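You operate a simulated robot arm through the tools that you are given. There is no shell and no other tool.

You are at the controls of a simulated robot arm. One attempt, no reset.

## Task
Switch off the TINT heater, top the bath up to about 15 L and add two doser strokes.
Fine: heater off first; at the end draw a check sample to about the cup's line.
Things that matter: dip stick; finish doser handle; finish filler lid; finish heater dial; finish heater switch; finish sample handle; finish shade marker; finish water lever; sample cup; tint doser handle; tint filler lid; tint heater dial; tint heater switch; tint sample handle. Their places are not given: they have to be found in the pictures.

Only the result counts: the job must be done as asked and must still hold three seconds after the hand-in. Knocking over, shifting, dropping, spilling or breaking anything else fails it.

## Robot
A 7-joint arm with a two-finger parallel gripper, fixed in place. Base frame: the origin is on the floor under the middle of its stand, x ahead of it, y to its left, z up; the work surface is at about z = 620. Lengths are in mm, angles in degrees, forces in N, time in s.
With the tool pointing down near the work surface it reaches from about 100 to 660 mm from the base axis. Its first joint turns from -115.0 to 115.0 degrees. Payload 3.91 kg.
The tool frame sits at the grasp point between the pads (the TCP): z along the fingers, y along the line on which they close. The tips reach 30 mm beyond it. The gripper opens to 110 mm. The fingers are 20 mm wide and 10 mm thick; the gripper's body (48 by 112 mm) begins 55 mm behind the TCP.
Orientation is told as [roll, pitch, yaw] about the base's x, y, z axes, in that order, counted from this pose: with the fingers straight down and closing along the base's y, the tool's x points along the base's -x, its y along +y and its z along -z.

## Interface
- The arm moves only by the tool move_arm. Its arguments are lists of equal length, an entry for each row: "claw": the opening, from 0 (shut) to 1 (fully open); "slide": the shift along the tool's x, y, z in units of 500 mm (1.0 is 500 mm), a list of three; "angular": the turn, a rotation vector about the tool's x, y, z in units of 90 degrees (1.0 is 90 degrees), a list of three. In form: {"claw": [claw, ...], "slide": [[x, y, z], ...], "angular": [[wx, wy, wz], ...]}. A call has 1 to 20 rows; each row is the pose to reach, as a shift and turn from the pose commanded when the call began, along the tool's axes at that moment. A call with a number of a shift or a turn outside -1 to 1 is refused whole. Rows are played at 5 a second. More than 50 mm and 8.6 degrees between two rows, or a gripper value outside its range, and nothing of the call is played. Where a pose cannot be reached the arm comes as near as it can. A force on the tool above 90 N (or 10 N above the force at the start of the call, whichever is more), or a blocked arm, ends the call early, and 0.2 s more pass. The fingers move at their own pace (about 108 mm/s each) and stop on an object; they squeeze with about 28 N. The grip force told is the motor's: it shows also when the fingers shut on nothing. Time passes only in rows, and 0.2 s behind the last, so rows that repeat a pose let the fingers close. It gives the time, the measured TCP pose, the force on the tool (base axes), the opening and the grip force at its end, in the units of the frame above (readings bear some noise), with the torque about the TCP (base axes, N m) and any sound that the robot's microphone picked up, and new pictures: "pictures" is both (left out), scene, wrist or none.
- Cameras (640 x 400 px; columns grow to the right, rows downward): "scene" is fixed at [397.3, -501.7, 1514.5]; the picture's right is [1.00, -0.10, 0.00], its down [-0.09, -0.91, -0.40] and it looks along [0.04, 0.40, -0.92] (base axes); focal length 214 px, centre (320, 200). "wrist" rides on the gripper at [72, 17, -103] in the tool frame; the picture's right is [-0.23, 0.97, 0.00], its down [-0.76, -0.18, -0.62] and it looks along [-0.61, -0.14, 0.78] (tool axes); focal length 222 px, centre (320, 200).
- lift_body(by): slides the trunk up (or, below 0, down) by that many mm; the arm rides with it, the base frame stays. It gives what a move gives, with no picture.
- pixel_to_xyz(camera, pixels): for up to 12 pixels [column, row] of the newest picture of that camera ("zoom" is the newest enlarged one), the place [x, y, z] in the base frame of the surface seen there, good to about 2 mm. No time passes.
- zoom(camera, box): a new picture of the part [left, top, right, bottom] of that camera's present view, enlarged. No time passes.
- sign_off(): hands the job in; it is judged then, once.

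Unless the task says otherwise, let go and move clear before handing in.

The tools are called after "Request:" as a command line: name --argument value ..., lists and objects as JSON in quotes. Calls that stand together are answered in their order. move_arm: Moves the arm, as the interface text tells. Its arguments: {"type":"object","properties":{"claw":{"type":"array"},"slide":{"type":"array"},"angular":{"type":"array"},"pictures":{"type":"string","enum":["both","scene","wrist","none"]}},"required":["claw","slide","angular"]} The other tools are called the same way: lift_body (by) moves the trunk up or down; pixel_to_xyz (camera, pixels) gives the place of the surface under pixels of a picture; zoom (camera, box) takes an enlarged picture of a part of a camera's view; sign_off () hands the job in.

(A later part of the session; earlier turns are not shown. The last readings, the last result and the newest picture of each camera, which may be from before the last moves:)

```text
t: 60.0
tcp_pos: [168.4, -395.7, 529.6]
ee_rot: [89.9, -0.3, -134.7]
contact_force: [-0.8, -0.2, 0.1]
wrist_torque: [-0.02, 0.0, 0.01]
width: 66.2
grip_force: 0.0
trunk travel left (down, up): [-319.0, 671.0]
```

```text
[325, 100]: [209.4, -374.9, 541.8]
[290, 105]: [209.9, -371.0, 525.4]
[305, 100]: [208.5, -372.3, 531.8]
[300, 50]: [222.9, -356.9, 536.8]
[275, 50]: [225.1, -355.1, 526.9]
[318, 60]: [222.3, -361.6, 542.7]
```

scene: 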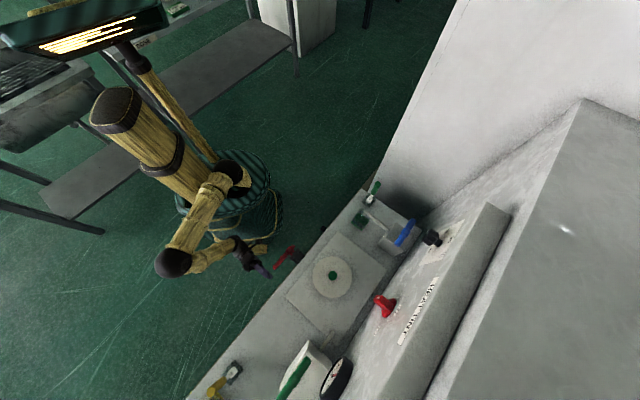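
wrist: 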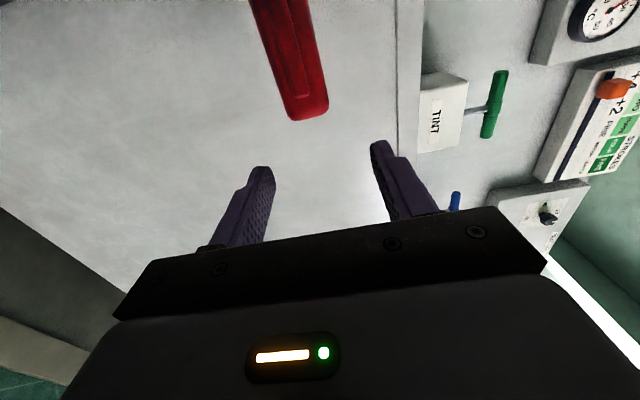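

The lever is unmoved (z 519–542). I'll slide the open fingers over it to u≈−95 and close.

Request:
move_arm --claw '[0.6, 0.6, 0.6, 0.6, 0, 0, 0]' --slide '[[0.033, 0, 0], [0.066, 0.001, 0], [0.1, 0.001, 0], [0.131, 0.001, 0], [0.131, 0.001, 0], [0.131, 0.001, 0], [0.131, 0.001, 0]]' --angular '[[0, 0, 0], [0, 0, 0], [0, 0, 0], [0, 0, 0], [0, 0, 0], [0, 0, 0], [0, 0, 0]]'

```text
t: 61.6
tcp_pos: [215.1, -348.6, 530.2]
ee_rot: [90.0, -0.4, -134.6]
contact_force: [0.0, 0.8, 1.9]
wrist_torque: [0.12, -0.09, -1.32]
width: 23.0
grip_force: 45.3
trunk travel left (down, up): [-319.0, 671.0]
```

scene: 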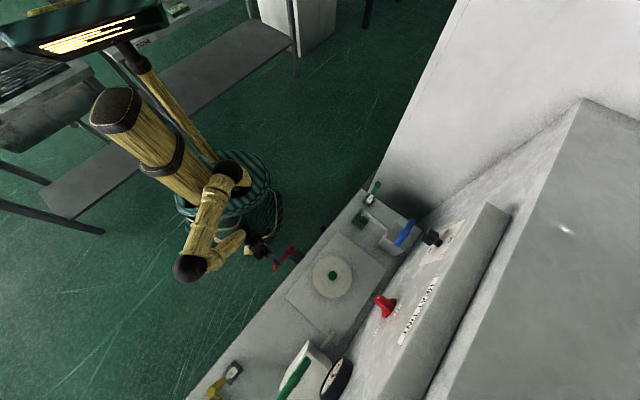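
wrist: 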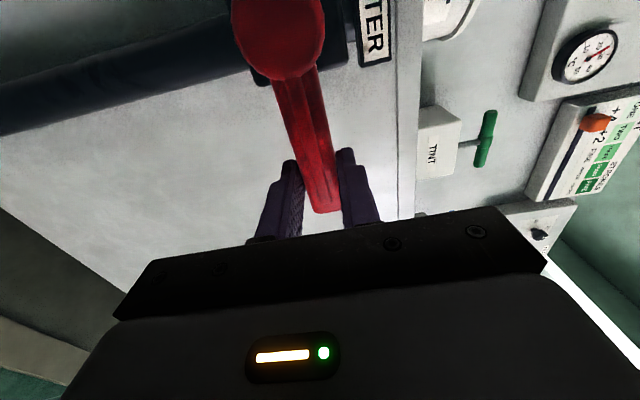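

Gripped at radius ≈71 mm. I'll turn the lever 15° upward as a test, reading force and sound.

Request:
move_arm --claw '[0, 0, 0]' --slide '[[0.0005, 0.0124, 0], [0.0022, 0.0246, 0], [0.0048, 0.0367, 0]]' --angular '[[0, 0, -0.0556], [0, 0, -0.1111], [0, 0, -0.1667]]' --pictures "wrist"

```text
t: 62.4
tcp_pos: [217.5, -350.0, 544.5]
ee_rot: [90.1, -15.2, -134.3]
contact_force: [-16.0, 35.1, 11.0]
wrist_torque: [1.05, -0.38, 0.29]
width: 23.8
grip_force: 44.8
out of reach, approached as far as the arm can: row 3
trunk travel left (down, up): [-319.0, 671.0]
```

wrist: 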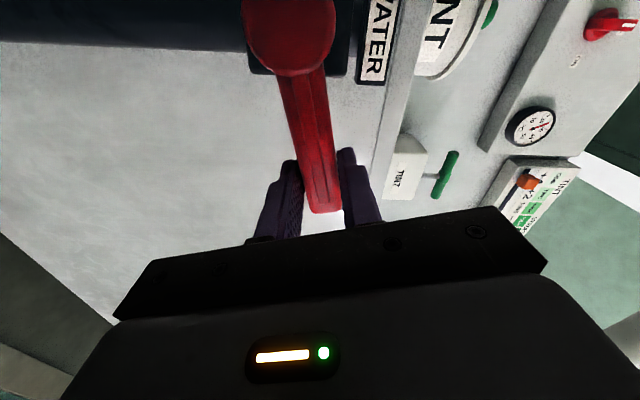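

The lever does move upward, but this arm posture runs out of reach. I'll put it back to horizontal and then re-grip from above with the fingers pointing down, closing on the lever's front and back faces.

Request:
move_arm --claw '[0, 0, 0, 0]' --slide '[[0.0005, -0.0124, 0], [0.0022, -0.0246, 0], [0.0048, -0.0367, 0], [0.0048, -0.0372, 0]]' --angular '[[0, 0, 0.0556], [0, 0, 0.1111], [0, 0, 0.1667], [0, 0, 0.1667]]' --pictures "wrist"

```text
t: 63.4
tcp_pos: [216.5, -353.5, 529.6]
ee_rot: [90.6, -0.3, -134.4]
contact_force: [0.9, 25.2, 34.7]
wrist_torque: [0.74, -0.47, -0.51]
width: 22.3
grip_force: 44.7
trunk travel left (down, up): [-319.0, 671.0]
```

wrist: 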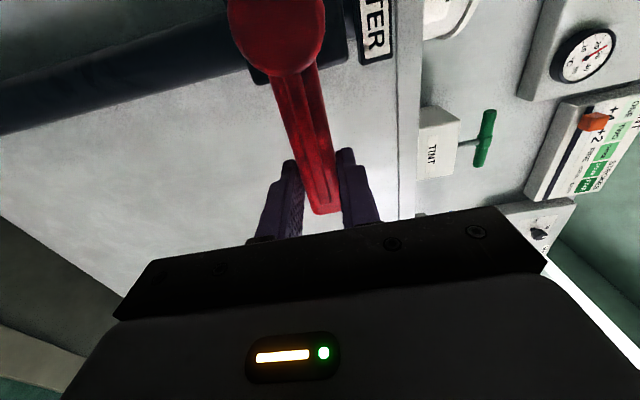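

The lever is back on its lower stop (34 N reaction). I'll open and slide out past the tip.

Request:
move_arm --claw '[0.6, 0.6, 0.6, 0.6, 0.6, 0.6]' --slide '[[0, 0, 0], [0, 0.002, 0], [-0.03, 0.004, 0], [-0.07, 0.004, 0], [-0.11, 0.004, 0], [-0.15, 0.004, 0]]' --angular '[[0, 0, 0], [0, 0, 0], [0, 0, 0], [0, 0, 0], [0, 0, 0], [0, 0, 0]]' --pictures "wrist"

```text
t: 64.8
tcp_pos: [162.2, -406.9, 527.5]
ee_rot: [90.0, -0.4, -134.6]
contact_force: [0.0, 0.1, -0.7]
wrist_torque: [0.02, 0.01, -0.01]
width: 66.1
grip_force: 0.2
trunk travel left (down, up): [-319.0, 671.0]
```

wrist: 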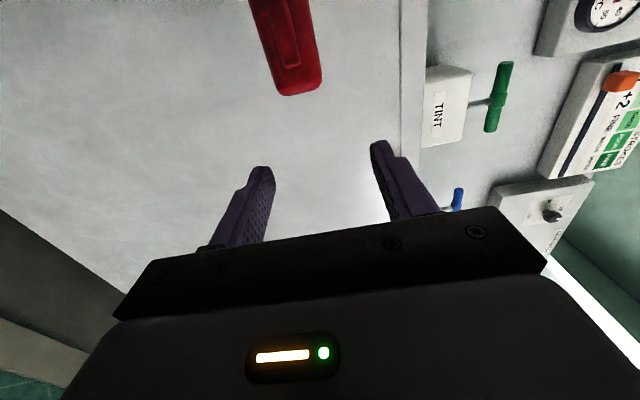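

Clear of the lever. I'll raise the trunk 256 mm and turn the tool back to pointing down.

Request:
lift_body --by 256

Request:
move_arm --claw '[0.6, 0.6, 0.6, 0.6, 0.6, 0.6, 0.6, 0.6, 0.6, 0.6, 0.6]' --slide '[[0.01, 0, 0], [0.03, 0, 0], [0.06, 0, 0], [0.09, 0, 0], [0.12, 0, 0], [0.12, 0, 0], [0.12, 0, 0], [0.12, 0, 0], [0.12, 0, 0], [0.12, 0, 0], [0.12, 0, 0]]' --angular '[[0, 0, -0.0909], [0, 0, -0.1818], [0, 0, -0.2727], [0, 0, -0.3636], [0, 0, -0.4545], [0, 0, -0.5455], [0, 0, -0.6364], [0, 0, -0.7273], [0, 0, -0.8182], [0, 0, -0.9091], [0, 0, -1.0]]' --pictures "none"

Request:
move_arm --claw '[0.6, 0.6, 0.6, 0.6, 0.6, 0.6, 0.6, 0.6, 0.6, 0.6, 0.6]' --slide '[[0, 0, 0], [0, 0, 0], [0, 0, 0], [0, 0, 0], [0, 0, 0], [0, 0, 0], [0, 0, 0], [0, 0, 0], [0, 0, 0], [0, 0, 0], [0, 0, 0]]' --angular '[[0, 0.0909, 0], [0, 0.1818, 0], [0, 0.2727, 0], [0, 0.3636, 0], [0, 0.4545, 0], [0, 0.5455, 0], [0, 0.6364, 0], [0, 0.7273, 0], [0, 0.8182, 0], [0, 0.9091, 0], [0, 1.0, 0]]'

```text
t: 67.4
tcp_pos: [162.4, -408.1, 783.8]
ee_rot: [90.0, -0.4, -134.6]
contact_force: [0.1, -0.2, -0.1]
wrist_torque: [-0.03, 0.0, 0.0]
width: 65.9
grip_force: 0.1
trunk travel left (down, up): [-575.0, 415.0]
```

```text
t: 69.8
tcp_pos: [204.6, -363.4, 782.8]
ee_rot: [-91.0, -89.3, 46.4]
contact_force: [-0.1, -0.8, 0.0]
wrist_torque: [0.02, 0.0, 0.03]
width: 65.6
grip_force: 0.0
trunk travel left (down, up): [-575.0, 415.0]
```

```text
t: 72.2
tcp_pos: [203.1, -365.2, 784.3]
ee_rot: [-0.5, 0.0, -44.6]
contact_force: [-0.4, 0.3, 0.3]
wrist_torque: [-0.03, 0.0, 0.0]
width: 65.8
grip_force: 0.0
out of reach, approached as far as the arm can: row 2, 3, 4, 5
trunk travel left (down, up): [-575.0, 415.0]
```

scene: 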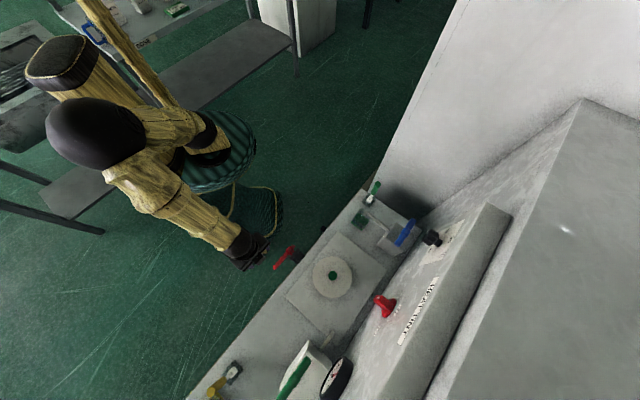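
wrist: 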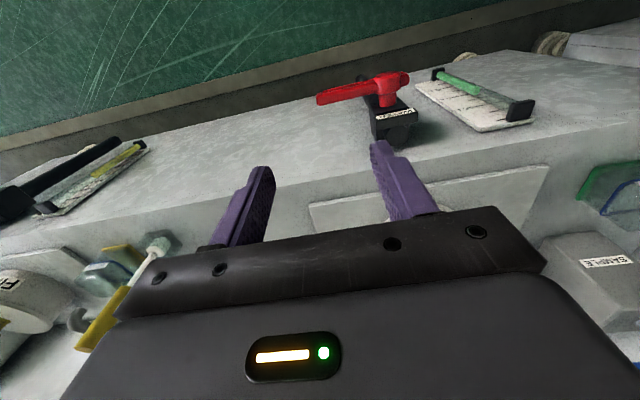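

Tool is down again, with the lever (360,90) and gauge (470,95) in view. I'll check the lever and the level after the small test opening.

Request:
zoom --camera "wrist" --box '[300, 50, 550, 150]'

Request:
pixel_to_xyz --camera "wrist" --pixels '[[325, 97], [345, 92], [380, 85], [483, 90], [475, 86], [470, 83], [465, 80], [478, 88], [487, 92]]'

```text
2.56 times, centred on (425, 100) of wrist
```

zoom: 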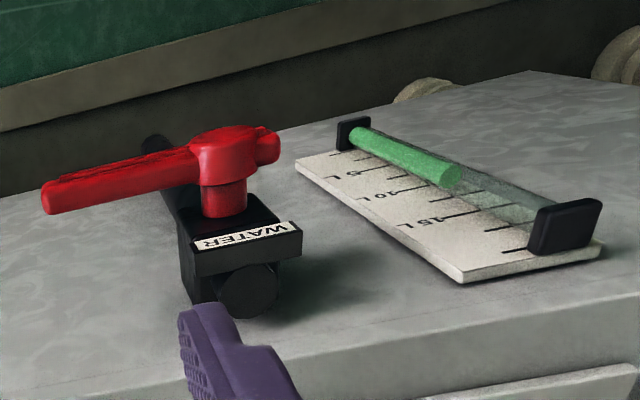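

```text
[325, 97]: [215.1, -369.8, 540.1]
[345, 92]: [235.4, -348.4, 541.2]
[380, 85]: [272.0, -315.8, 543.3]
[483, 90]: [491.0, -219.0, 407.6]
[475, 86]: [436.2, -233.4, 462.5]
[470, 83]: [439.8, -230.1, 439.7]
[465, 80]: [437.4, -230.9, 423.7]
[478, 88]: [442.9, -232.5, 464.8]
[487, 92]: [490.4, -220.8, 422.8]
```

The lever is closed and the level is unchanged at z≈465. I'll yaw the tool to +45° so the fingers close across the lever, and tilt them 25°.

Request:
move_arm --claw '[0.6, 0.6, 0.6, 0.6, 0.6, 0.6, 0.6, 0.6, 0.6, 0.6, 0.6]' --slide '[[0, 0, 0], [0, 0, 0], [0, 0, 0], [0, 0, 0], [0, 0, 0], [0, 0, 0], [0, 0, 0], [0, 0, 0], [0, 0, 0], [0, 0, 0], [0, 0, 0]]' --angular '[[0, 0, -0.0909], [0, 0, -0.1818], [0, 0, -0.2727], [0, 0, -0.3636], [0, 0, -0.4545], [0, 0, -0.5455], [0, 0, -0.6364], [0, 0, -0.7273], [0, 0, -0.8182], [0, 0, -0.9091], [0, 0, -1.0]]' --pictures "none"

Request:
move_arm --claw '[0.6, 0.6, 0.6, 0.6]' --slide '[[0, 0, 0], [0, 0, 0], [0, 0, 0], [0, 0, 0]]' --angular '[[0, -0.0694, 0], [0, -0.1389, 0], [0, -0.2083, 0], [0, -0.2778, 0]]'

```text
t: 74.6
tcp_pos: [203.5, -365.8, 784.9]
ee_rot: [0.0, 0.5, 45.4]
contact_force: [0.7, 0.0, -1.2]
wrist_torque: [0.0, -0.02, 0.0]
width: 66.0
grip_force: 0.1
trunk travel left (down, up): [-575.0, 415.0]
```

```text
t: 75.6
tcp_pos: [203.1, -363.0, 783.4]
ee_rot: [-0.2, -24.7, 45.6]
contact_force: [0.6, 0.3, 0.3]
wrist_torque: [0.01, 0.0, 0.03]
width: 66.2
grip_force: 0.1
trunk travel left (down, up): [-575.0, 415.0]
```

scene: 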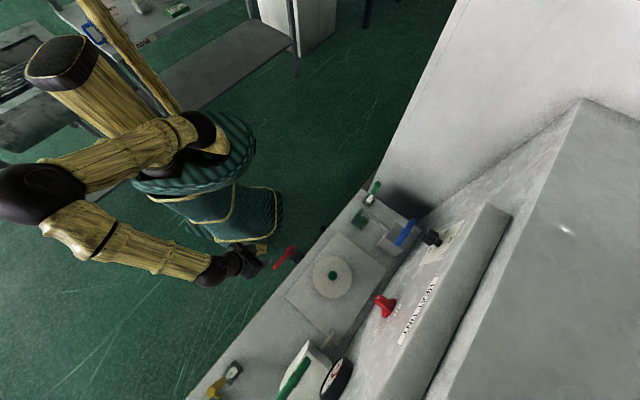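
wrist: 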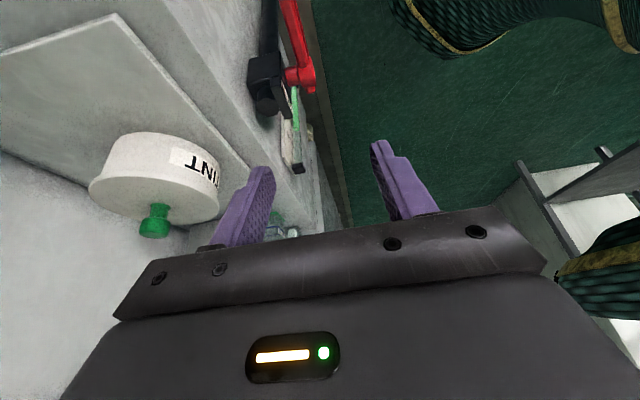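

The fingers now point down with a 25° lean. I'll descend to a pre-grasp position just above the lever.

Request:
move_arm --claw '[0.6, 0.6, 0.6, 0.6, 0.6]' --slide '[[0.0361, -0.0055, 0.0546], [0.0722, -0.011, 0.1093], [0.1082, -0.0166, 0.1639], [0.1443, -0.0221, 0.2186], [0.1804, -0.0276, 0.2732]]' --angular '[[0, 0, 0], [0, 0, 0], [0, 0, 0], [0, 0, 0], [0, 0, 0]]'

```text
t: 76.8
tcp_pos: [195.1, -393.0, 624.6]
ee_rot: [0.0, -24.6, 45.5]
contact_force: [0.2, -0.1, 0.6]
wrist_torque: [0.02, 0.01, -0.01]
width: 66.0
grip_force: 0.1
trunk travel left (down, up): [-575.0, 415.0]
```

scene: 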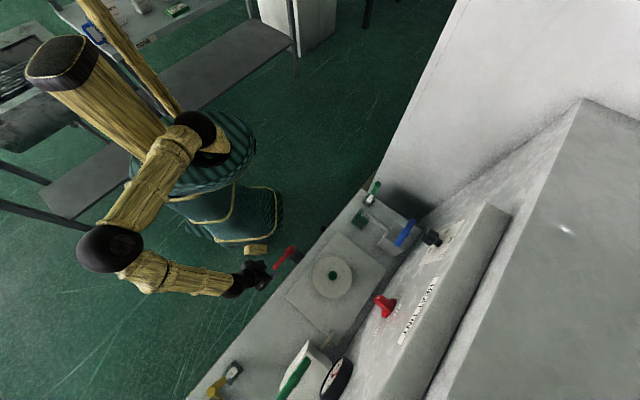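
wrist: 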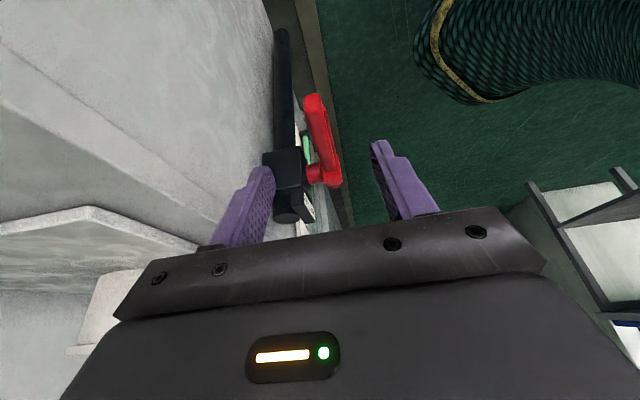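

The lever lies between the fingers. I'll descend onto it at u≈−100 and close across its faces.

Request:
move_arm --claw '[0.6, 0.6, 0.6, 0.6, 0, 0, 0]' --slide '[[0.002, 0.001, 0.06], [0.004, 0.002, 0.12], [0.006, 0.003, 0.17], [0.0078, 0.0036, 0.2052], [0.0078, 0.0036, 0.2052], [0.0078, 0.0036, 0.2052], [0.0078, 0.0036, 0.2052]]' --angular '[[0, 0, 0], [0, 0, 0], [0, 0, 0], [0, 0, 0], [0, 0, 0], [0, 0, 0], [0, 0, 0]]'

```text
t: 78.4
tcp_pos: [224.1, -366.4, 528.7]
ee_rot: [-0.3, -24.5, 45.5]
contact_force: [22.4, -16.5, 0.3]
wrist_torque: [0.18, 0.26, -0.84]
width: 15.8
grip_force: 44.7
trunk travel left (down, up): [-575.0, 415.0]
```

scene: 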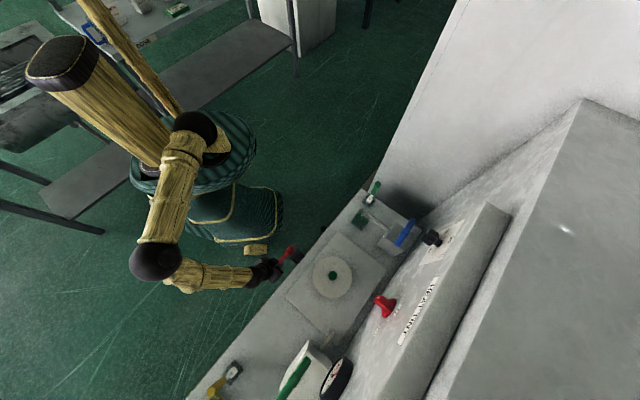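
wrist: 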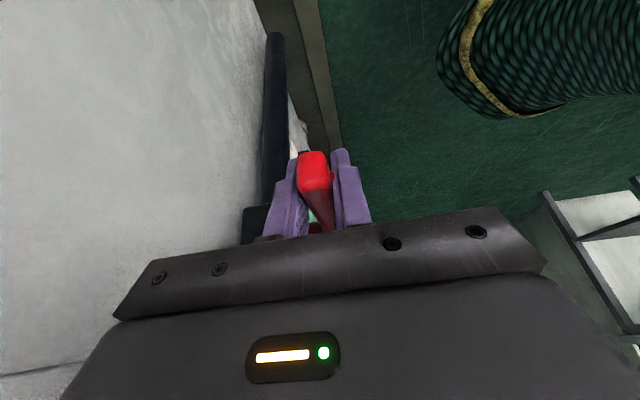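

Gripped across the faces (15.8 mm) at radius ≈77 mm. I'll lift the lever 20° along its arc as a test.

Request:
move_arm --claw '[0, 0, 0, 0]' --slide '[[-0.0061, -0.003, -0.012], [-0.0132, -0.006, -0.0234], [-0.0213, -0.006, -0.034], [-0.0302, -0.006, -0.044]]' --angular '[[0, 0, 0], [0, 0, 0], [0, 0, 0], [0, 0, 0]]'

```text
t: 79.4
tcp_pos: [227.3, -364.8, 552.0]
ee_rot: [-0.1, -24.5, 45.2]
contact_force: [2.7, -17.1, -15.2]
wrist_torque: [-1.12, 0.74, -1.04]
width: 16.1
grip_force: 45.1
trunk travel left (down, up): [-575.0, 415.0]
```

scene: 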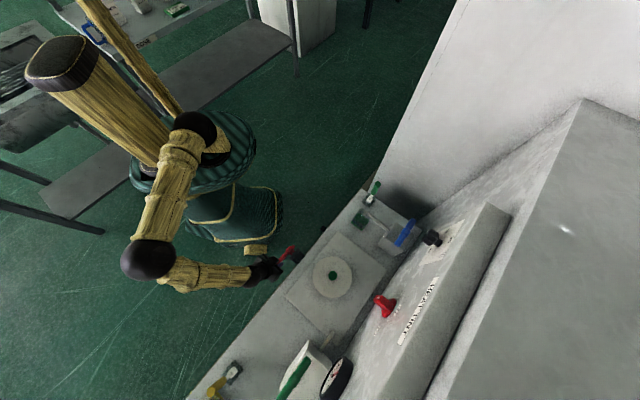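
wrist: 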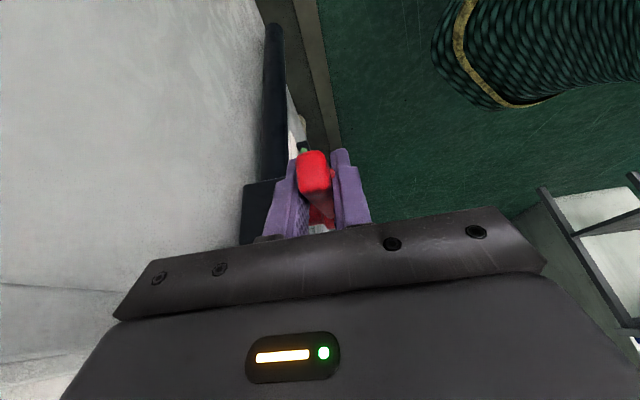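

The lever follows upward with only modest force. I'll continue to 45° and look for sound or flow.

Request:
move_arm --claw '[0, 0, 0, 0]' --slide '[[-0.0118, 0, -0.0108], [-0.0248, 0, -0.0206], [-0.0388, 0, -0.0286], [-0.0558, 0, -0.0364]]' --angular '[[0, 0, 0], [0, 0, 0], [0, 0, 0], [0, 0, 0]]'

```text
t: 80.4
tcp_pos: [239.3, -351.9, 580.6]
ee_rot: [0.1, -24.6, 45.2]
contact_force: [-15.4, -18.7, -5.5]
wrist_torque: [-1.33, 0.75, -0.96]
width: 16.0
grip_force: 45.3
trunk travel left (down, up): [-575.0, 415.0]
```

scene: 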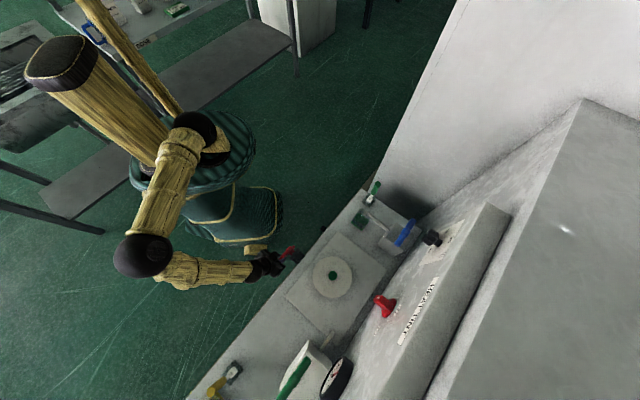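
wrist: 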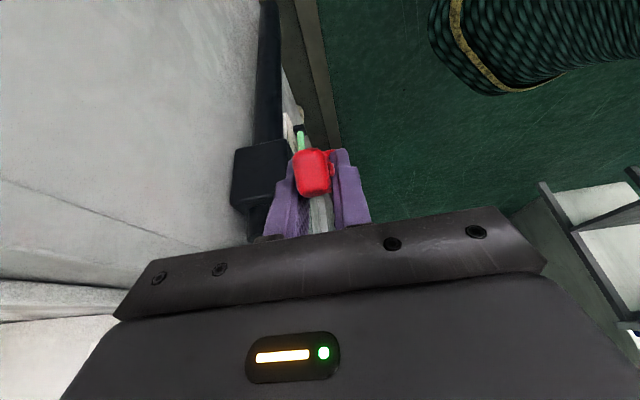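

The lever is at about 41°. I'll zoom in to see whether the level shows around the lever tip (310,170).

Request:
zoom --camera "wrist" --box '[260, 100, 380, 240]'

```text
2.86 times, centred on (320, 170) of wrist
```

zoom: 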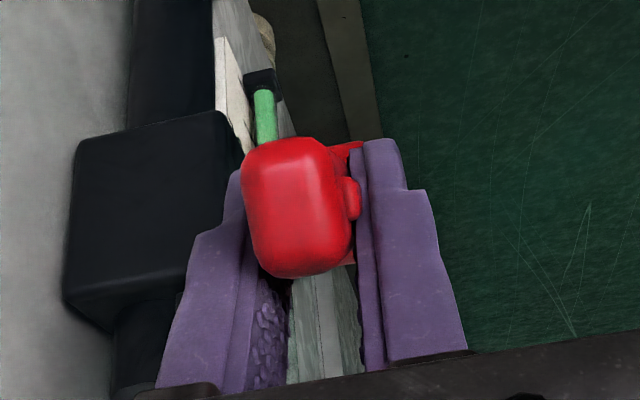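

The lever tip hides the level here. I'll bring the lever back down to closed, where the gap between the fingers should show the gauge, and measure.

Request:
move_arm --claw '[0, 0, 0, 0, 0, 0]' --slide '[[0.0172, 0, 0.0076], [0.0354, 0, 0.0188], [0.0558, 0, 0.0364], [0.073, 0, 0.057], [0.0862, 0, 0.0804], [0.0868, 0, 0.082]]' --angular '[[0, 0, 0], [0, 0, 0], [0, 0, 0], [0, 0, 0], [0, 0, 0], [0, 0, 0]]' --pictures "wrist"

Request:
zoom --camera "wrist" --box '[260, 100, 380, 240]'

```text
t: 81.8
tcp_pos: [224.4, -364.5, 527.8]
ee_rot: [-0.2, -24.7, 45.4]
contact_force: [19.0, 9.8, 16.7]
wrist_torque: [0.56, -0.87, -1.06]
width: 15.9
grip_force: 45.0
trunk travel left (down, up): [-575.0, 415.0]
```

wrist: 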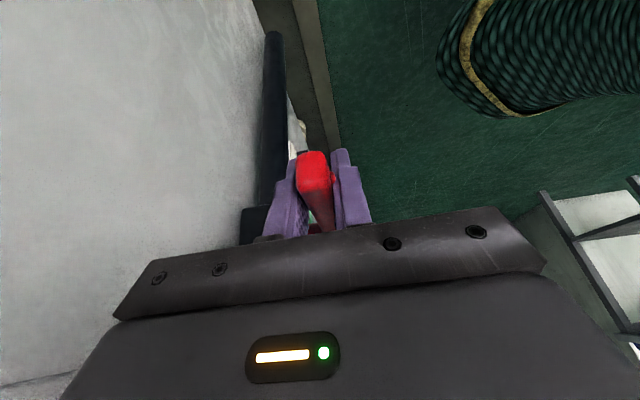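

```text
2.86 times, centred on (320, 170) of wrist
```

zoom: 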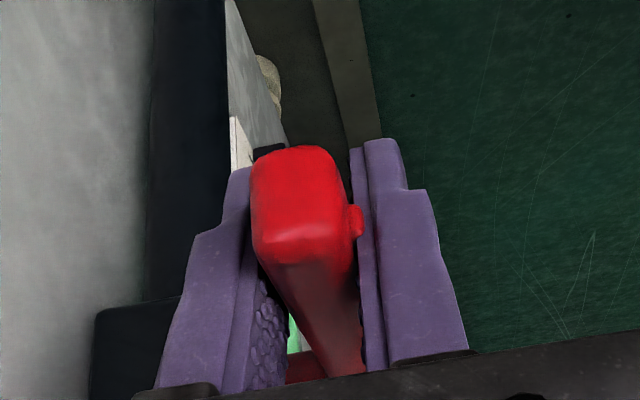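

A strip of green liquid shows at zoom (293,333). I'll measure it.

Request:
pixel_to_xyz --camera "zoom" --pixels '[[292, 318], [293, 330], [294, 340], [296, 348], [300, 350], [290, 345]]'

```text
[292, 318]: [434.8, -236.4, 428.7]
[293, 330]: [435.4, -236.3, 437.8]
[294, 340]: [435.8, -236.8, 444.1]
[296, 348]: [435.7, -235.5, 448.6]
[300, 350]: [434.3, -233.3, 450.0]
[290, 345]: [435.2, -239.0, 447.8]
```

Only z≤450 is visible past the hub, so I'll open the fingers and back off 105 mm along the tool to read the level.

Request:
move_arm --claw '[0.6, 0.6, 0.6, 0.6, 0.6]' --slide '[[0, 0, 0], [0, 0, -0.02], [0, 0, -0.08], [0, 0, -0.15], [0, 0, -0.22]]' --angular '[[0, 0, 0], [0, 0, 0], [0, 0, 0], [0, 0, 0], [0, 0, 0]]' --pictures "wrist"

Request:
zoom --camera "wrist" --box '[270, 90, 370, 240]'

```text
t: 83.0
tcp_pos: [193.1, -396.6, 625.9]
ee_rot: [-0.1, -24.6, 45.3]
contact_force: [0.0, 0.1, -0.2]
wrist_torque: [-0.05, -0.03, 0.0]
width: 65.9
grip_force: 0.1
trunk travel left (down, up): [-575.0, 415.0]
```

wrist: 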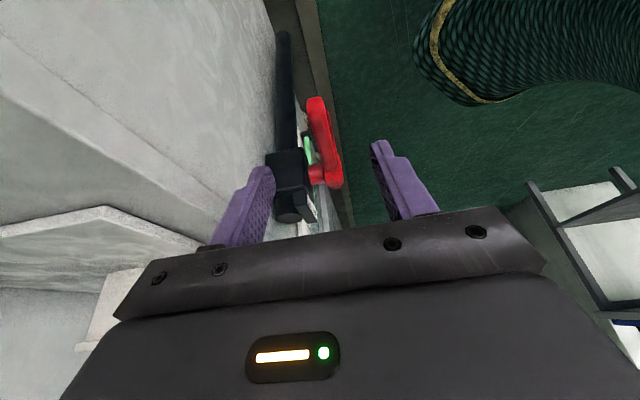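

```text
2.67 times, centred on (320, 165) of wrist
```

zoom: 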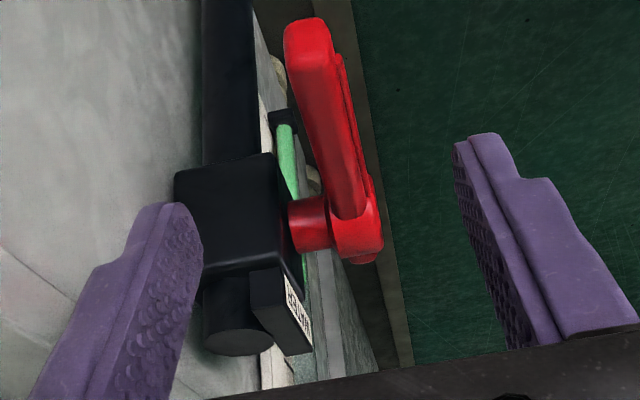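

Request:
zoom --camera "wrist" --box '[295, 160, 335, 210]'

Request:
pixel_to_xyz --camera "zoom" --pixels '[[300, 230], [300, 260], [300, 290], [305, 310], [300, 275], [310, 250], [310, 290], [320, 300]]'

```text
8.00 times, centred on (315, 185) of wrist
```

zoom: 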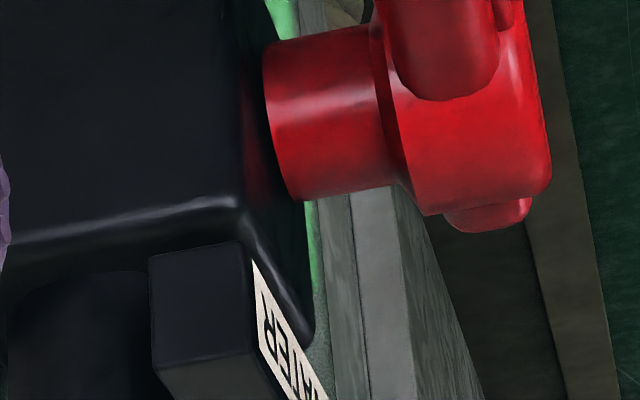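

```text
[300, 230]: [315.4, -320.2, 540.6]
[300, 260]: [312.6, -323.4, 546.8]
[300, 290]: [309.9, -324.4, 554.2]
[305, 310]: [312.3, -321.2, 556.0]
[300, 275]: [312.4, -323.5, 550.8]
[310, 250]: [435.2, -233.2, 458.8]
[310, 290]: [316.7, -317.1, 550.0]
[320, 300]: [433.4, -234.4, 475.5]
```

Request:
pixel_to_xyz --camera "zoom" --pixels '[[317, 230], [318, 250], [319, 265], [319, 275], [320, 285], [320, 292], [321, 310], [321, 325], [322, 345]]'

Request:
zoom --camera "wrist" --box '[309, 185, 321, 205]'

```text
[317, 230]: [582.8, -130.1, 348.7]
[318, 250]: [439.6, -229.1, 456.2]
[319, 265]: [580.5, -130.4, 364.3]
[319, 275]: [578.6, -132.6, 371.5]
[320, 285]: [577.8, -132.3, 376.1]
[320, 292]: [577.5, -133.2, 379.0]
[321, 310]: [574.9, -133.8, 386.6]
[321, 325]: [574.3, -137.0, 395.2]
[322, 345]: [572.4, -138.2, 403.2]
```

```text
16.00 times, centred on (315, 195) of wrist
```

zoom: 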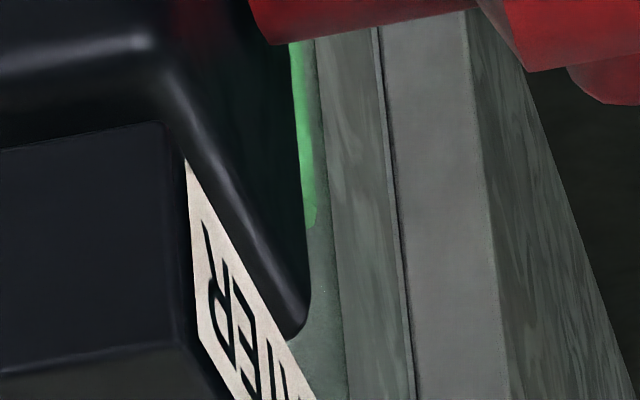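

The liquid's top edge is at (310,225) in this zoom. I'll measure just below and at it.

Request:
pixel_to_xyz --camera "zoom" --pixels '[[306, 190], [309, 210], [311, 218], [310, 222], [310, 226], [312, 232], [312, 245], [312, 260]]'

```text
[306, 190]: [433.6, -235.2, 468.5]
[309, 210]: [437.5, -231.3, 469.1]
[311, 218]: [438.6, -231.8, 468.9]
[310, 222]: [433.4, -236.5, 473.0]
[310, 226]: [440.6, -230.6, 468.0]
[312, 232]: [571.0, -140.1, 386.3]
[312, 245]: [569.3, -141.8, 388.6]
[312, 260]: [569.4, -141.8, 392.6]
```

The level is now about z≈470 (≈12.4 L), so the partial opening did let some water in. I'll go back, grip the lever again, and do one full open–close cycle.

Request:
move_arm --claw '[0.6, 0.6, 0.6, 0.6, 0, 0, 0]' --slide '[[0, -0.001, 0.07], [0, -0.002, 0.14], [0, -0.002, 0.19], [0.0003, -0.002, 0.2118], [0.0003, -0.002, 0.2118], [0.0003, -0.002, 0.2118], [0.0003, -0.002, 0.2118]]' --angular '[[0, 0, 0], [0, 0, 0], [0, 0, 0], [0, 0, 0], [0, 0, 0], [0, 0, 0], [0, 0, 0]]' --pictures "wrist"

```text
t: 84.6
tcp_pos: [224.8, -366.1, 528.7]
ee_rot: [0.1, -24.6, 45.2]
contact_force: [-3.8, 8.0, -3.2]
wrist_torque: [-0.44, 0.13, -1.2]
width: 16.0
grip_force: 45.1
trunk travel left (down, up): [-575.0, 415.0]
```

wrist: 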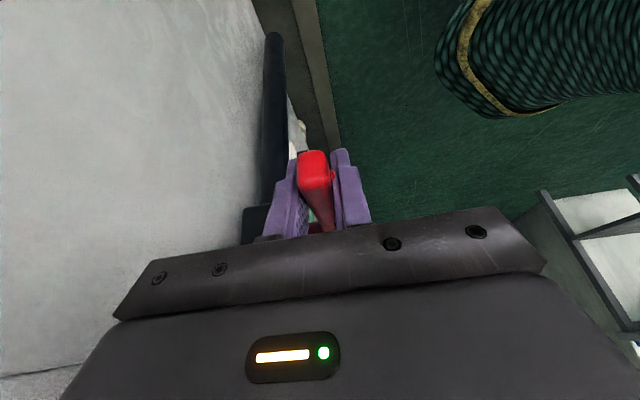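

Good grip with low forces. Now one full cycle: open to 85°, brief hold, close again, all in one call.

Request:
move_arm --claw '[0, 0, 0, 0, 0, 0, 0, 0, 0, 0, 0, 0, 0, 0, 0, 0, 0, 0, 0, 0]' --slide '[[-0.0132, 0, -0.0232], [-0.0302, 0, -0.0437], [-0.0505, 0, -0.061], [-0.0735, 0, -0.0745], [-0.0985, 0, -0.0838], [-0.1247, 0, -0.0886], [-0.1514, 0, -0.0888], [-0.1777, 0, -0.0843], [-0.1904, 0, -0.0804], [-0.1904, 0, -0.0804], [-0.1904, 0, -0.0804], [-0.1777, 0, -0.0843], [-0.1514, 0, -0.0888], [-0.1247, 0, -0.0886], [-0.0985, 0, -0.0838], [-0.0735, 0, -0.0745], [-0.0505, 0, -0.061], [-0.0302, 0, -0.0437], [-0.0132, 0, -0.0232], [0.001, 0, 0.0024]]' --angular '[[0, 0, 0], [0, 0, 0], [0, 0, 0], [0, 0, 0], [0, 0, 0], [0, 0, 0], [0, 0, 0], [0, 0, 0], [0, 0, 0], [0, 0, 0], [0, 0, 0], [0, 0, 0], [0, 0, 0], [0, 0, 0], [0, 0, 0], [0, 0, 0], [0, 0, 0], [0, 0, 0], [0, 0, 0], [0, 0, 0]]' --pictures "wrist"

```text
t: 88.4
tcp_pos: [233.4, -357.6, 574.4]
ee_rot: [-0.2, -25.2, 45.6]
contact_force: [-14.5, 11.8, 59.5]
wrist_torque: [0.58, 0.26, -0.18]
width: 0.4
grip_force: 38.2
trunk travel left (down, up): [-575.0, 415.0]
stopped in row 18: the force on the tool passed its limit at 112 N (the readings are from after the stop); the commanded pose is now the measured one
```

wrist: 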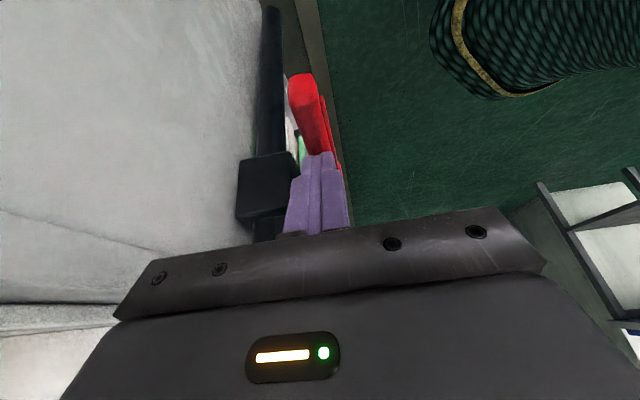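

The fingers slipped off during the cycle and ended resting on top of the lever, which looks horizontal. I'll back off and slide toward the robot to see both lever and gauge.

Request:
move_arm --claw '[0, 0, 0.2, 0.4, 0.6]' --slide '[[0, 0, -0.02], [0, 0, -0.1], [0, 0.08, -0.15], [0, 0.16, -0.15], [0, 0.24, -0.15]]' --angular '[[0, 0, 0], [0, 0, 0], [0, 0, 0], [0, 0, 0], [0, 0, 0]]' --pictures "both"

```text
t: 89.6
tcp_pos: [126.8, -299.8, 635.9]
ee_rot: [-0.2, -25.1, 45.5]
contact_force: [-0.2, -0.1, 0.9]
wrist_torque: [0.02, -0.01, -0.01]
width: 65.9
grip_force: 0.0
trunk travel left (down, up): [-575.0, 415.0]
```

scene: 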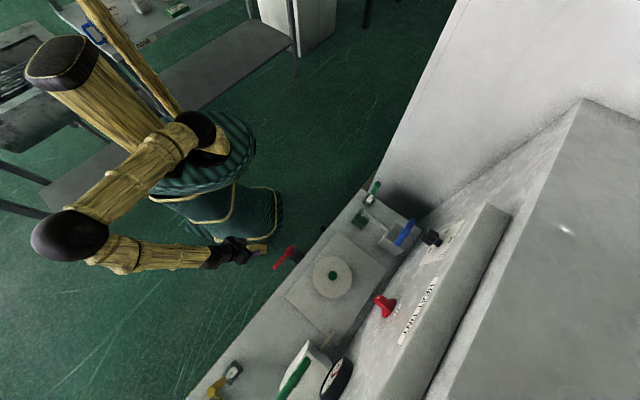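
wrist: 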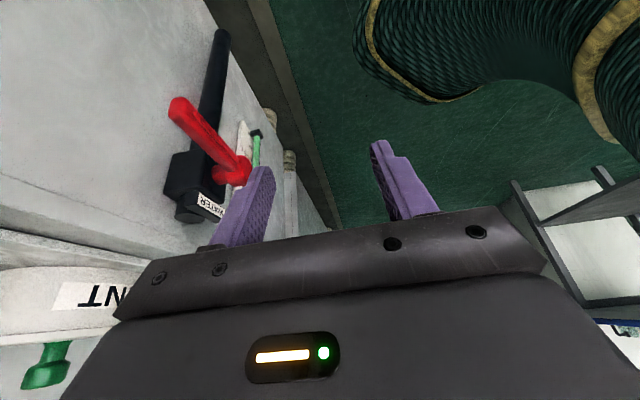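

The lever is horizontal; the left finger hides the gauge top. I'll close the fingers to unblock the view.

Request:
move_arm --claw '[0, 0]' --slide '[[0, 0, 0], [0, 0, 0]]' --angular '[[0, 0, 0], [0, 0, 0]]' --pictures "wrist"

Request:
zoom --camera "wrist" --box '[160, 80, 310, 250]'

```text
t: 90.2
tcp_pos: [127.5, -299.6, 635.1]
ee_rot: [-0.2, -25.0, 45.5]
contact_force: [-0.6, 0.1, -0.7]
wrist_torque: [-0.06, 0.01, 0.02]
width: 0.1
grip_force: 28.0
trunk travel left (down, up): [-575.0, 415.0]
```

wrist: 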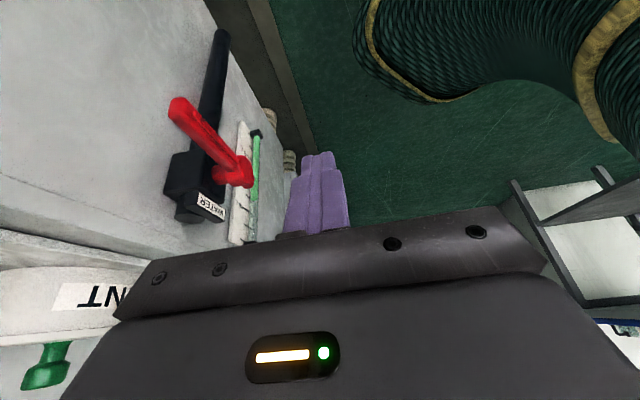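

```text
2.35 times, centred on (235, 165) of wrist
```

zoom: 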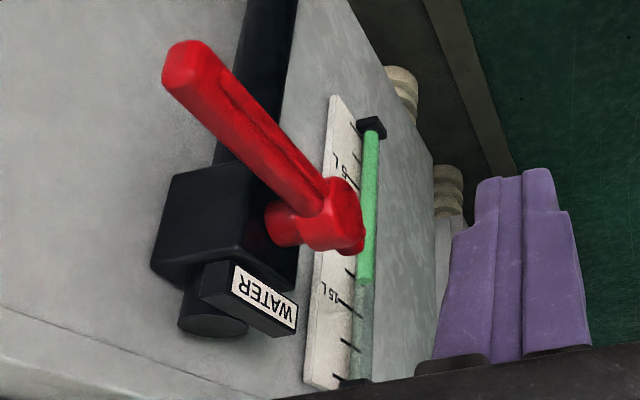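

This is a clear view: liquid top at zoom (365,280), 15 L tick near (345,305). Measuring.

Request:
pixel_to_xyz --camera "zoom" --pixels '[[365, 274], [363, 280], [367, 279], [366, 265], [345, 305], [350, 273], [347, 344], [170, 60], [200, 65], [300, 170], [340, 195]]'

```text
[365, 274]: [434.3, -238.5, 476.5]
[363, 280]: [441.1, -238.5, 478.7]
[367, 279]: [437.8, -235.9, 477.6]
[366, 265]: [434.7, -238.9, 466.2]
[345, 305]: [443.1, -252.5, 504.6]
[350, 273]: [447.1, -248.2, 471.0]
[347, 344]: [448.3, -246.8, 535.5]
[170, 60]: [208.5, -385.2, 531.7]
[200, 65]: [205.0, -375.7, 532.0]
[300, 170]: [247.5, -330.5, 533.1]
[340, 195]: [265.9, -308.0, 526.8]
```

The level reads z≈478 (≈13.0 L) with the 15 L tick at 504, so about 1.9 L remain. I'll re-grip the lever and use the 45° opening that worked well.

Request:
move_arm --claw '[0.6, 0.6, 0.6, 0.6, 0.6, 0.6, 0, 0, 0]' --slide '[[0, -0.08, 0], [0, -0.16, 0], [0.024, -0.232, 0.03], [0.0484, -0.232, 0.1], [0.0484, -0.232, 0.17], [0.0484, -0.232, 0.21], [0.0484, -0.232, 0.21], [0.0484, -0.232, 0.21], [0.0484, -0.232, 0.21]]' --angular '[[0, 0, 0], [0, 0, 0], [0, 0, 0], [0, 0, 0], [0, 0, 0], [0, 0, 0], [0, 0, 0], [0, 0, 0], [0, 0, 0]]' --pictures "wrist"

```text
t: 92.2
tcp_pos: [225.7, -363.8, 528.1]
ee_rot: [-0.1, -25.0, 45.4]
contact_force: [1.7, 1.6, -0.7]
wrist_torque: [-0.11, 0.32, -1.12]
width: 16.1
grip_force: 45.3
trunk travel left (down, up): [-575.0, 415.0]
```

wrist: 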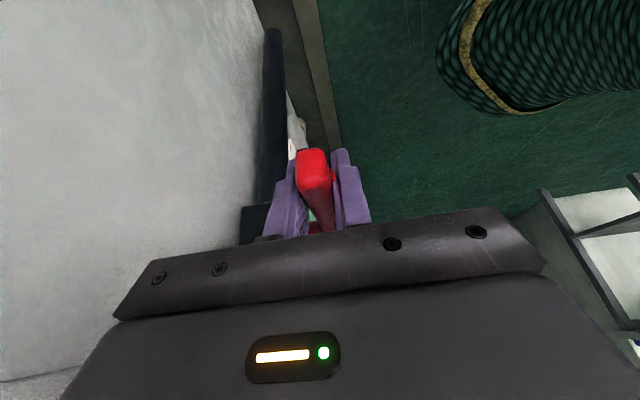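

Gripped cleanly. Open to 45°, hold 2 s, close, in one call.

Request:
move_arm --claw '[0, 0, 0, 0, 0, 0, 0, 0, 0, 0, 0, 0, 0, 0, 0, 0, 0, 0, 0, 0]' --slide '[[-0.0115, 0, -0.0202], [-0.026, 0, -0.0384], [-0.0432, 0, -0.0542], [-0.0626, 0, -0.067], [-0.0838, 0, -0.0768], [-0.0838, 0, -0.0768], [-0.0838, 0, -0.0768], [-0.0838, 0, -0.0768], [-0.0838, 0, -0.0768], [-0.0838, 0, -0.0768], [-0.0838, 0, -0.0768], [-0.0838, 0, -0.0768], [-0.0838, 0, -0.0768], [-0.0838, 0, -0.0768], [-0.0626, 0, -0.067], [-0.0432, 0, -0.0542], [-0.026, 0, -0.0384], [-0.0115, 0, -0.0202], [0.001, 0, 0.0024], [0.001, 0, 0.0024]]' --angular '[[0, 0, 0], [0, 0, 0], [0, 0, 0], [0, 0, 0], [0, 0, 0], [0, 0, 0], [0, 0, 0], [0, 0, 0], [0, 0, 0], [0, 0, 0], [0, 0, 0], [0, 0, 0], [0, 0, 0], [0, 0, 0], [0, 0, 0], [0, 0, 0], [0, 0, 0], [0, 0, 0], [0, 0, 0], [0, 0, 0]]' --pictures "wrist"

```text
t: 96.4
tcp_pos: [227.8, -364.1, 529.8]
ee_rot: [-0.3, -25.2, 45.6]
contact_force: [21.8, 3.8, 15.6]
wrist_torque: [0.89, -0.71, -0.92]
width: 16.0
grip_force: 45.2
trunk travel left (down, up): [-575.0, 415.0]
```

wrist: 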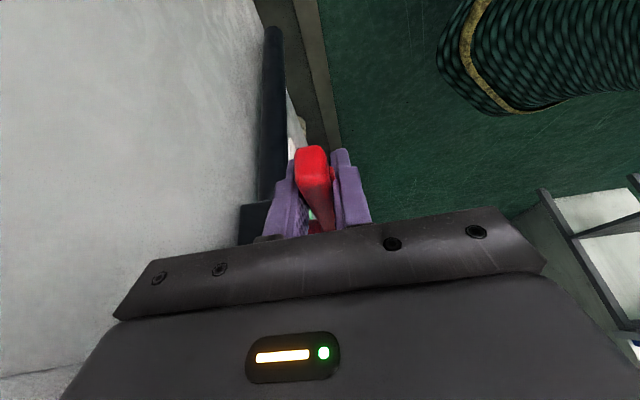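

The lever is back at its stop, still gripped. I'll release and go to the look pose to read the gauge.

Request:
move_arm --claw '[0.6, 0.6, 0.6, 0.6, 0.3, 0, 0, 0]' --slide '[[0, 0, 0], [0, 0, -0.05], [0, 0, -0.13], [-0.02, 0, -0.21], [-0.0484, 0.08, -0.21], [-0.0484, 0.16, -0.21], [-0.0484, 0.232, -0.21], [-0.0484, 0.232, -0.21]]' --angular '[[0, 0, 0], [0, 0, 0], [0, 0, 0], [0, 0, 0], [0, 0, 0], [0, 0, 0], [0, 0, 0], [0, 0, 0]]' --pictures "wrist"

Request:
zoom --camera "wrist" --box '[160, 80, 310, 250]'

```text
t: 98.2
tcp_pos: [126.1, -298.5, 634.3]
ee_rot: [-0.1, -25.1, 45.5]
contact_force: [0.4, 0.7, -0.5]
wrist_torque: [0.01, 0.02, 0.03]
width: 0.0
grip_force: 27.3
trunk travel left (down, up): [-575.0, 415.0]
```

wrist: 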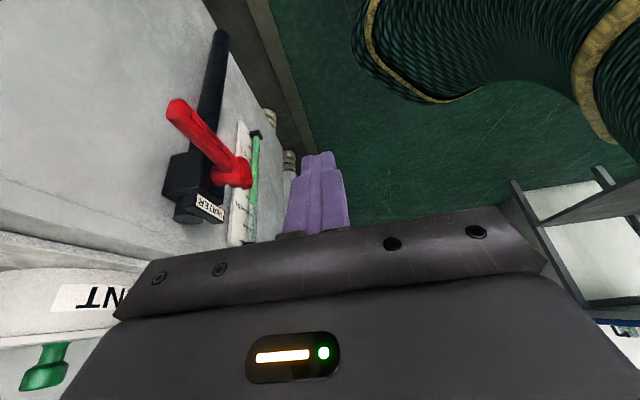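

```text
2.35 times, centred on (235, 165) of wrist
```

zoom: 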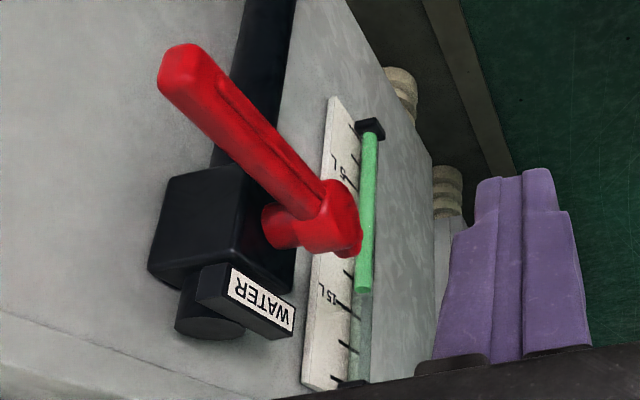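

Request:
pixel_to_xyz --camera "zoom" --pixels '[[364, 285], [361, 291], [366, 291], [363, 289], [345, 307], [349, 274], [165, 65], [330, 230]]'

Request:
zoom --camera "wrist" --box '[225, 170, 265, 245]'

```text
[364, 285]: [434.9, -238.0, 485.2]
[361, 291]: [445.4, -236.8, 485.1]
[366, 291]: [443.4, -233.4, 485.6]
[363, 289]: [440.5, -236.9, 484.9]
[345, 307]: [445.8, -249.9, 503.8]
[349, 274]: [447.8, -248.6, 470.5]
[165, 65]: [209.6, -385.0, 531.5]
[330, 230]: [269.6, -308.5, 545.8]
```

```text
5.33 times, centred on (245, 208) of wrist
```

zoom: 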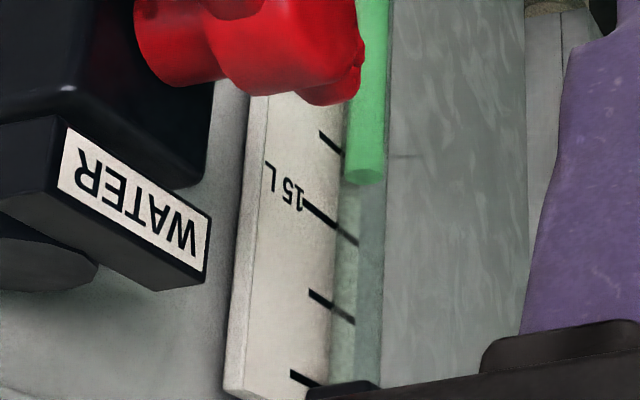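

The level is at z≈485 (≈13.5 L): about 0.2 L/s at 45°. I need roughly 1.2 L more, so I'll grip again and run a longer opening of about 5 s.

Request:
move_arm --claw '[0.6, 0.6, 0.6, 0.6, 0.6, 0.6, 0, 0, 0]' --slide '[[0, -0.08, 0], [0, -0.16, 0], [0.024, -0.235, 0.03], [0.0484, -0.235, 0.1], [0.0484, -0.235, 0.17], [0.0484, -0.235, 0.21], [0.0484, -0.235, 0.21], [0.0484, -0.235, 0.21], [0.0484, -0.235, 0.21]]' --angular '[[0, 0, 0], [0, 0, 0], [0, 0, 0], [0, 0, 0], [0, 0, 0], [0, 0, 0], [0, 0, 0], [0, 0, 0], [0, 0, 0]]' --pictures "wrist"

```text
t: 100.2
tcp_pos: [227.9, -363.1, 529.2]
ee_rot: [-0.1, -25.1, 45.4]
contact_force: [-1.3, 3.8, -1.6]
wrist_torque: [-0.27, 0.43, -1.1]
width: 16.2
grip_force: 44.7
trunk travel left (down, up): [-575.0, 415.0]
```

wrist: 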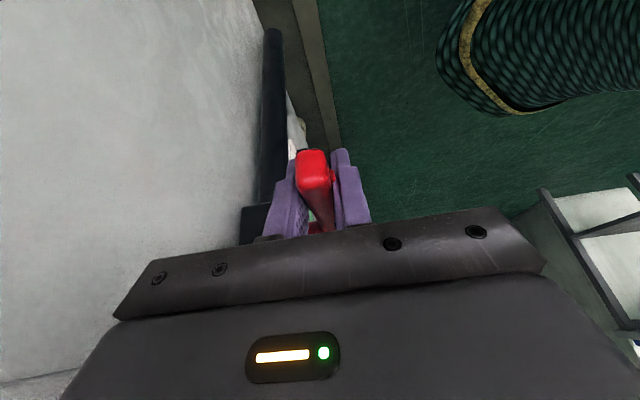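

Gripped well. Opening to 45° and holding, then closing in the next call.

Request:
move_arm --claw '[0, 0, 0, 0, 0, 0, 0, 0, 0, 0, 0, 0, 0, 0, 0, 0, 0, 0, 0, 0]' --slide '[[-0.0115, 0, -0.0202], [-0.026, 0, -0.0384], [-0.0432, 0, -0.0542], [-0.0626, 0, -0.067], [-0.0838, 0, -0.0768], [-0.0838, 0, -0.0768], [-0.0838, 0, -0.0768], [-0.0838, 0, -0.0768], [-0.0838, 0, -0.0768], [-0.0838, 0, -0.0768], [-0.0838, 0, -0.0768], [-0.0838, 0, -0.0768], [-0.0838, 0, -0.0768], [-0.0838, 0, -0.0768], [-0.0838, 0, -0.0768], [-0.0838, 0, -0.0768], [-0.0838, 0, -0.0768], [-0.0838, 0, -0.0768], [-0.0838, 0, -0.0768], [-0.0838, 0, -0.0768]]' --angular '[[0, 0, 0], [0, 0, 0], [0, 0, 0], [0, 0, 0], [0, 0, 0], [0, 0, 0], [0, 0, 0], [0, 0, 0], [0, 0, 0], [0, 0, 0], [0, 0, 0], [0, 0, 0], [0, 0, 0], [0, 0, 0], [0, 0, 0], [0, 0, 0], [0, 0, 0], [0, 0, 0], [0, 0, 0], [0, 0, 0]]' --pictures "none"

Request:
move_arm --claw '[0, 0, 0, 0, 0, 0, 0, 0, 0]' --slide '[[0, 0, 0], [0, 0, 0], [0.0212, 0, 0.0098], [0.0406, 0, 0.0226], [0.0578, 0, 0.0384], [0.0723, 0, 0.0566], [0.0838, 0, 0.0768], [0.0848, 0, 0.0792], [0.0848, 0, 0.0792]]' --angular '[[0, 0, 0], [0, 0, 0], [0, 0, 0], [0, 0, 0], [0, 0, 0], [0, 0, 0], [0, 0, 0], [0, 0, 0], [0, 0, 0]]' --pictures "wrist"

```text
t: 104.4
tcp_pos: [240.0, -350.0, 583.3]
ee_rot: [-0.3, -25.1, 45.4]
contact_force: [-15.4, -20.8, 21.3]
wrist_torque: [0.04, 0.28, -0.73]
width: 15.9
grip_force: 45.0
trunk travel left (down, up): [-575.0, 415.0]
```

```text
t: 106.4
tcp_pos: [225.9, -363.4, 527.1]
ee_rot: [-0.1, -25.0, 45.4]
contact_force: [8.1, 10.6, 14.6]
wrist_torque: [0.75, -0.87, -1.06]
width: 16.0
grip_force: 44.7
trunk travel left (down, up): [-575.0, 415.0]
```

wrist: 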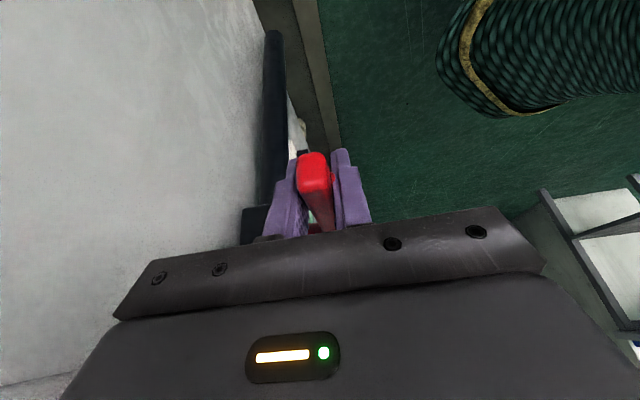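

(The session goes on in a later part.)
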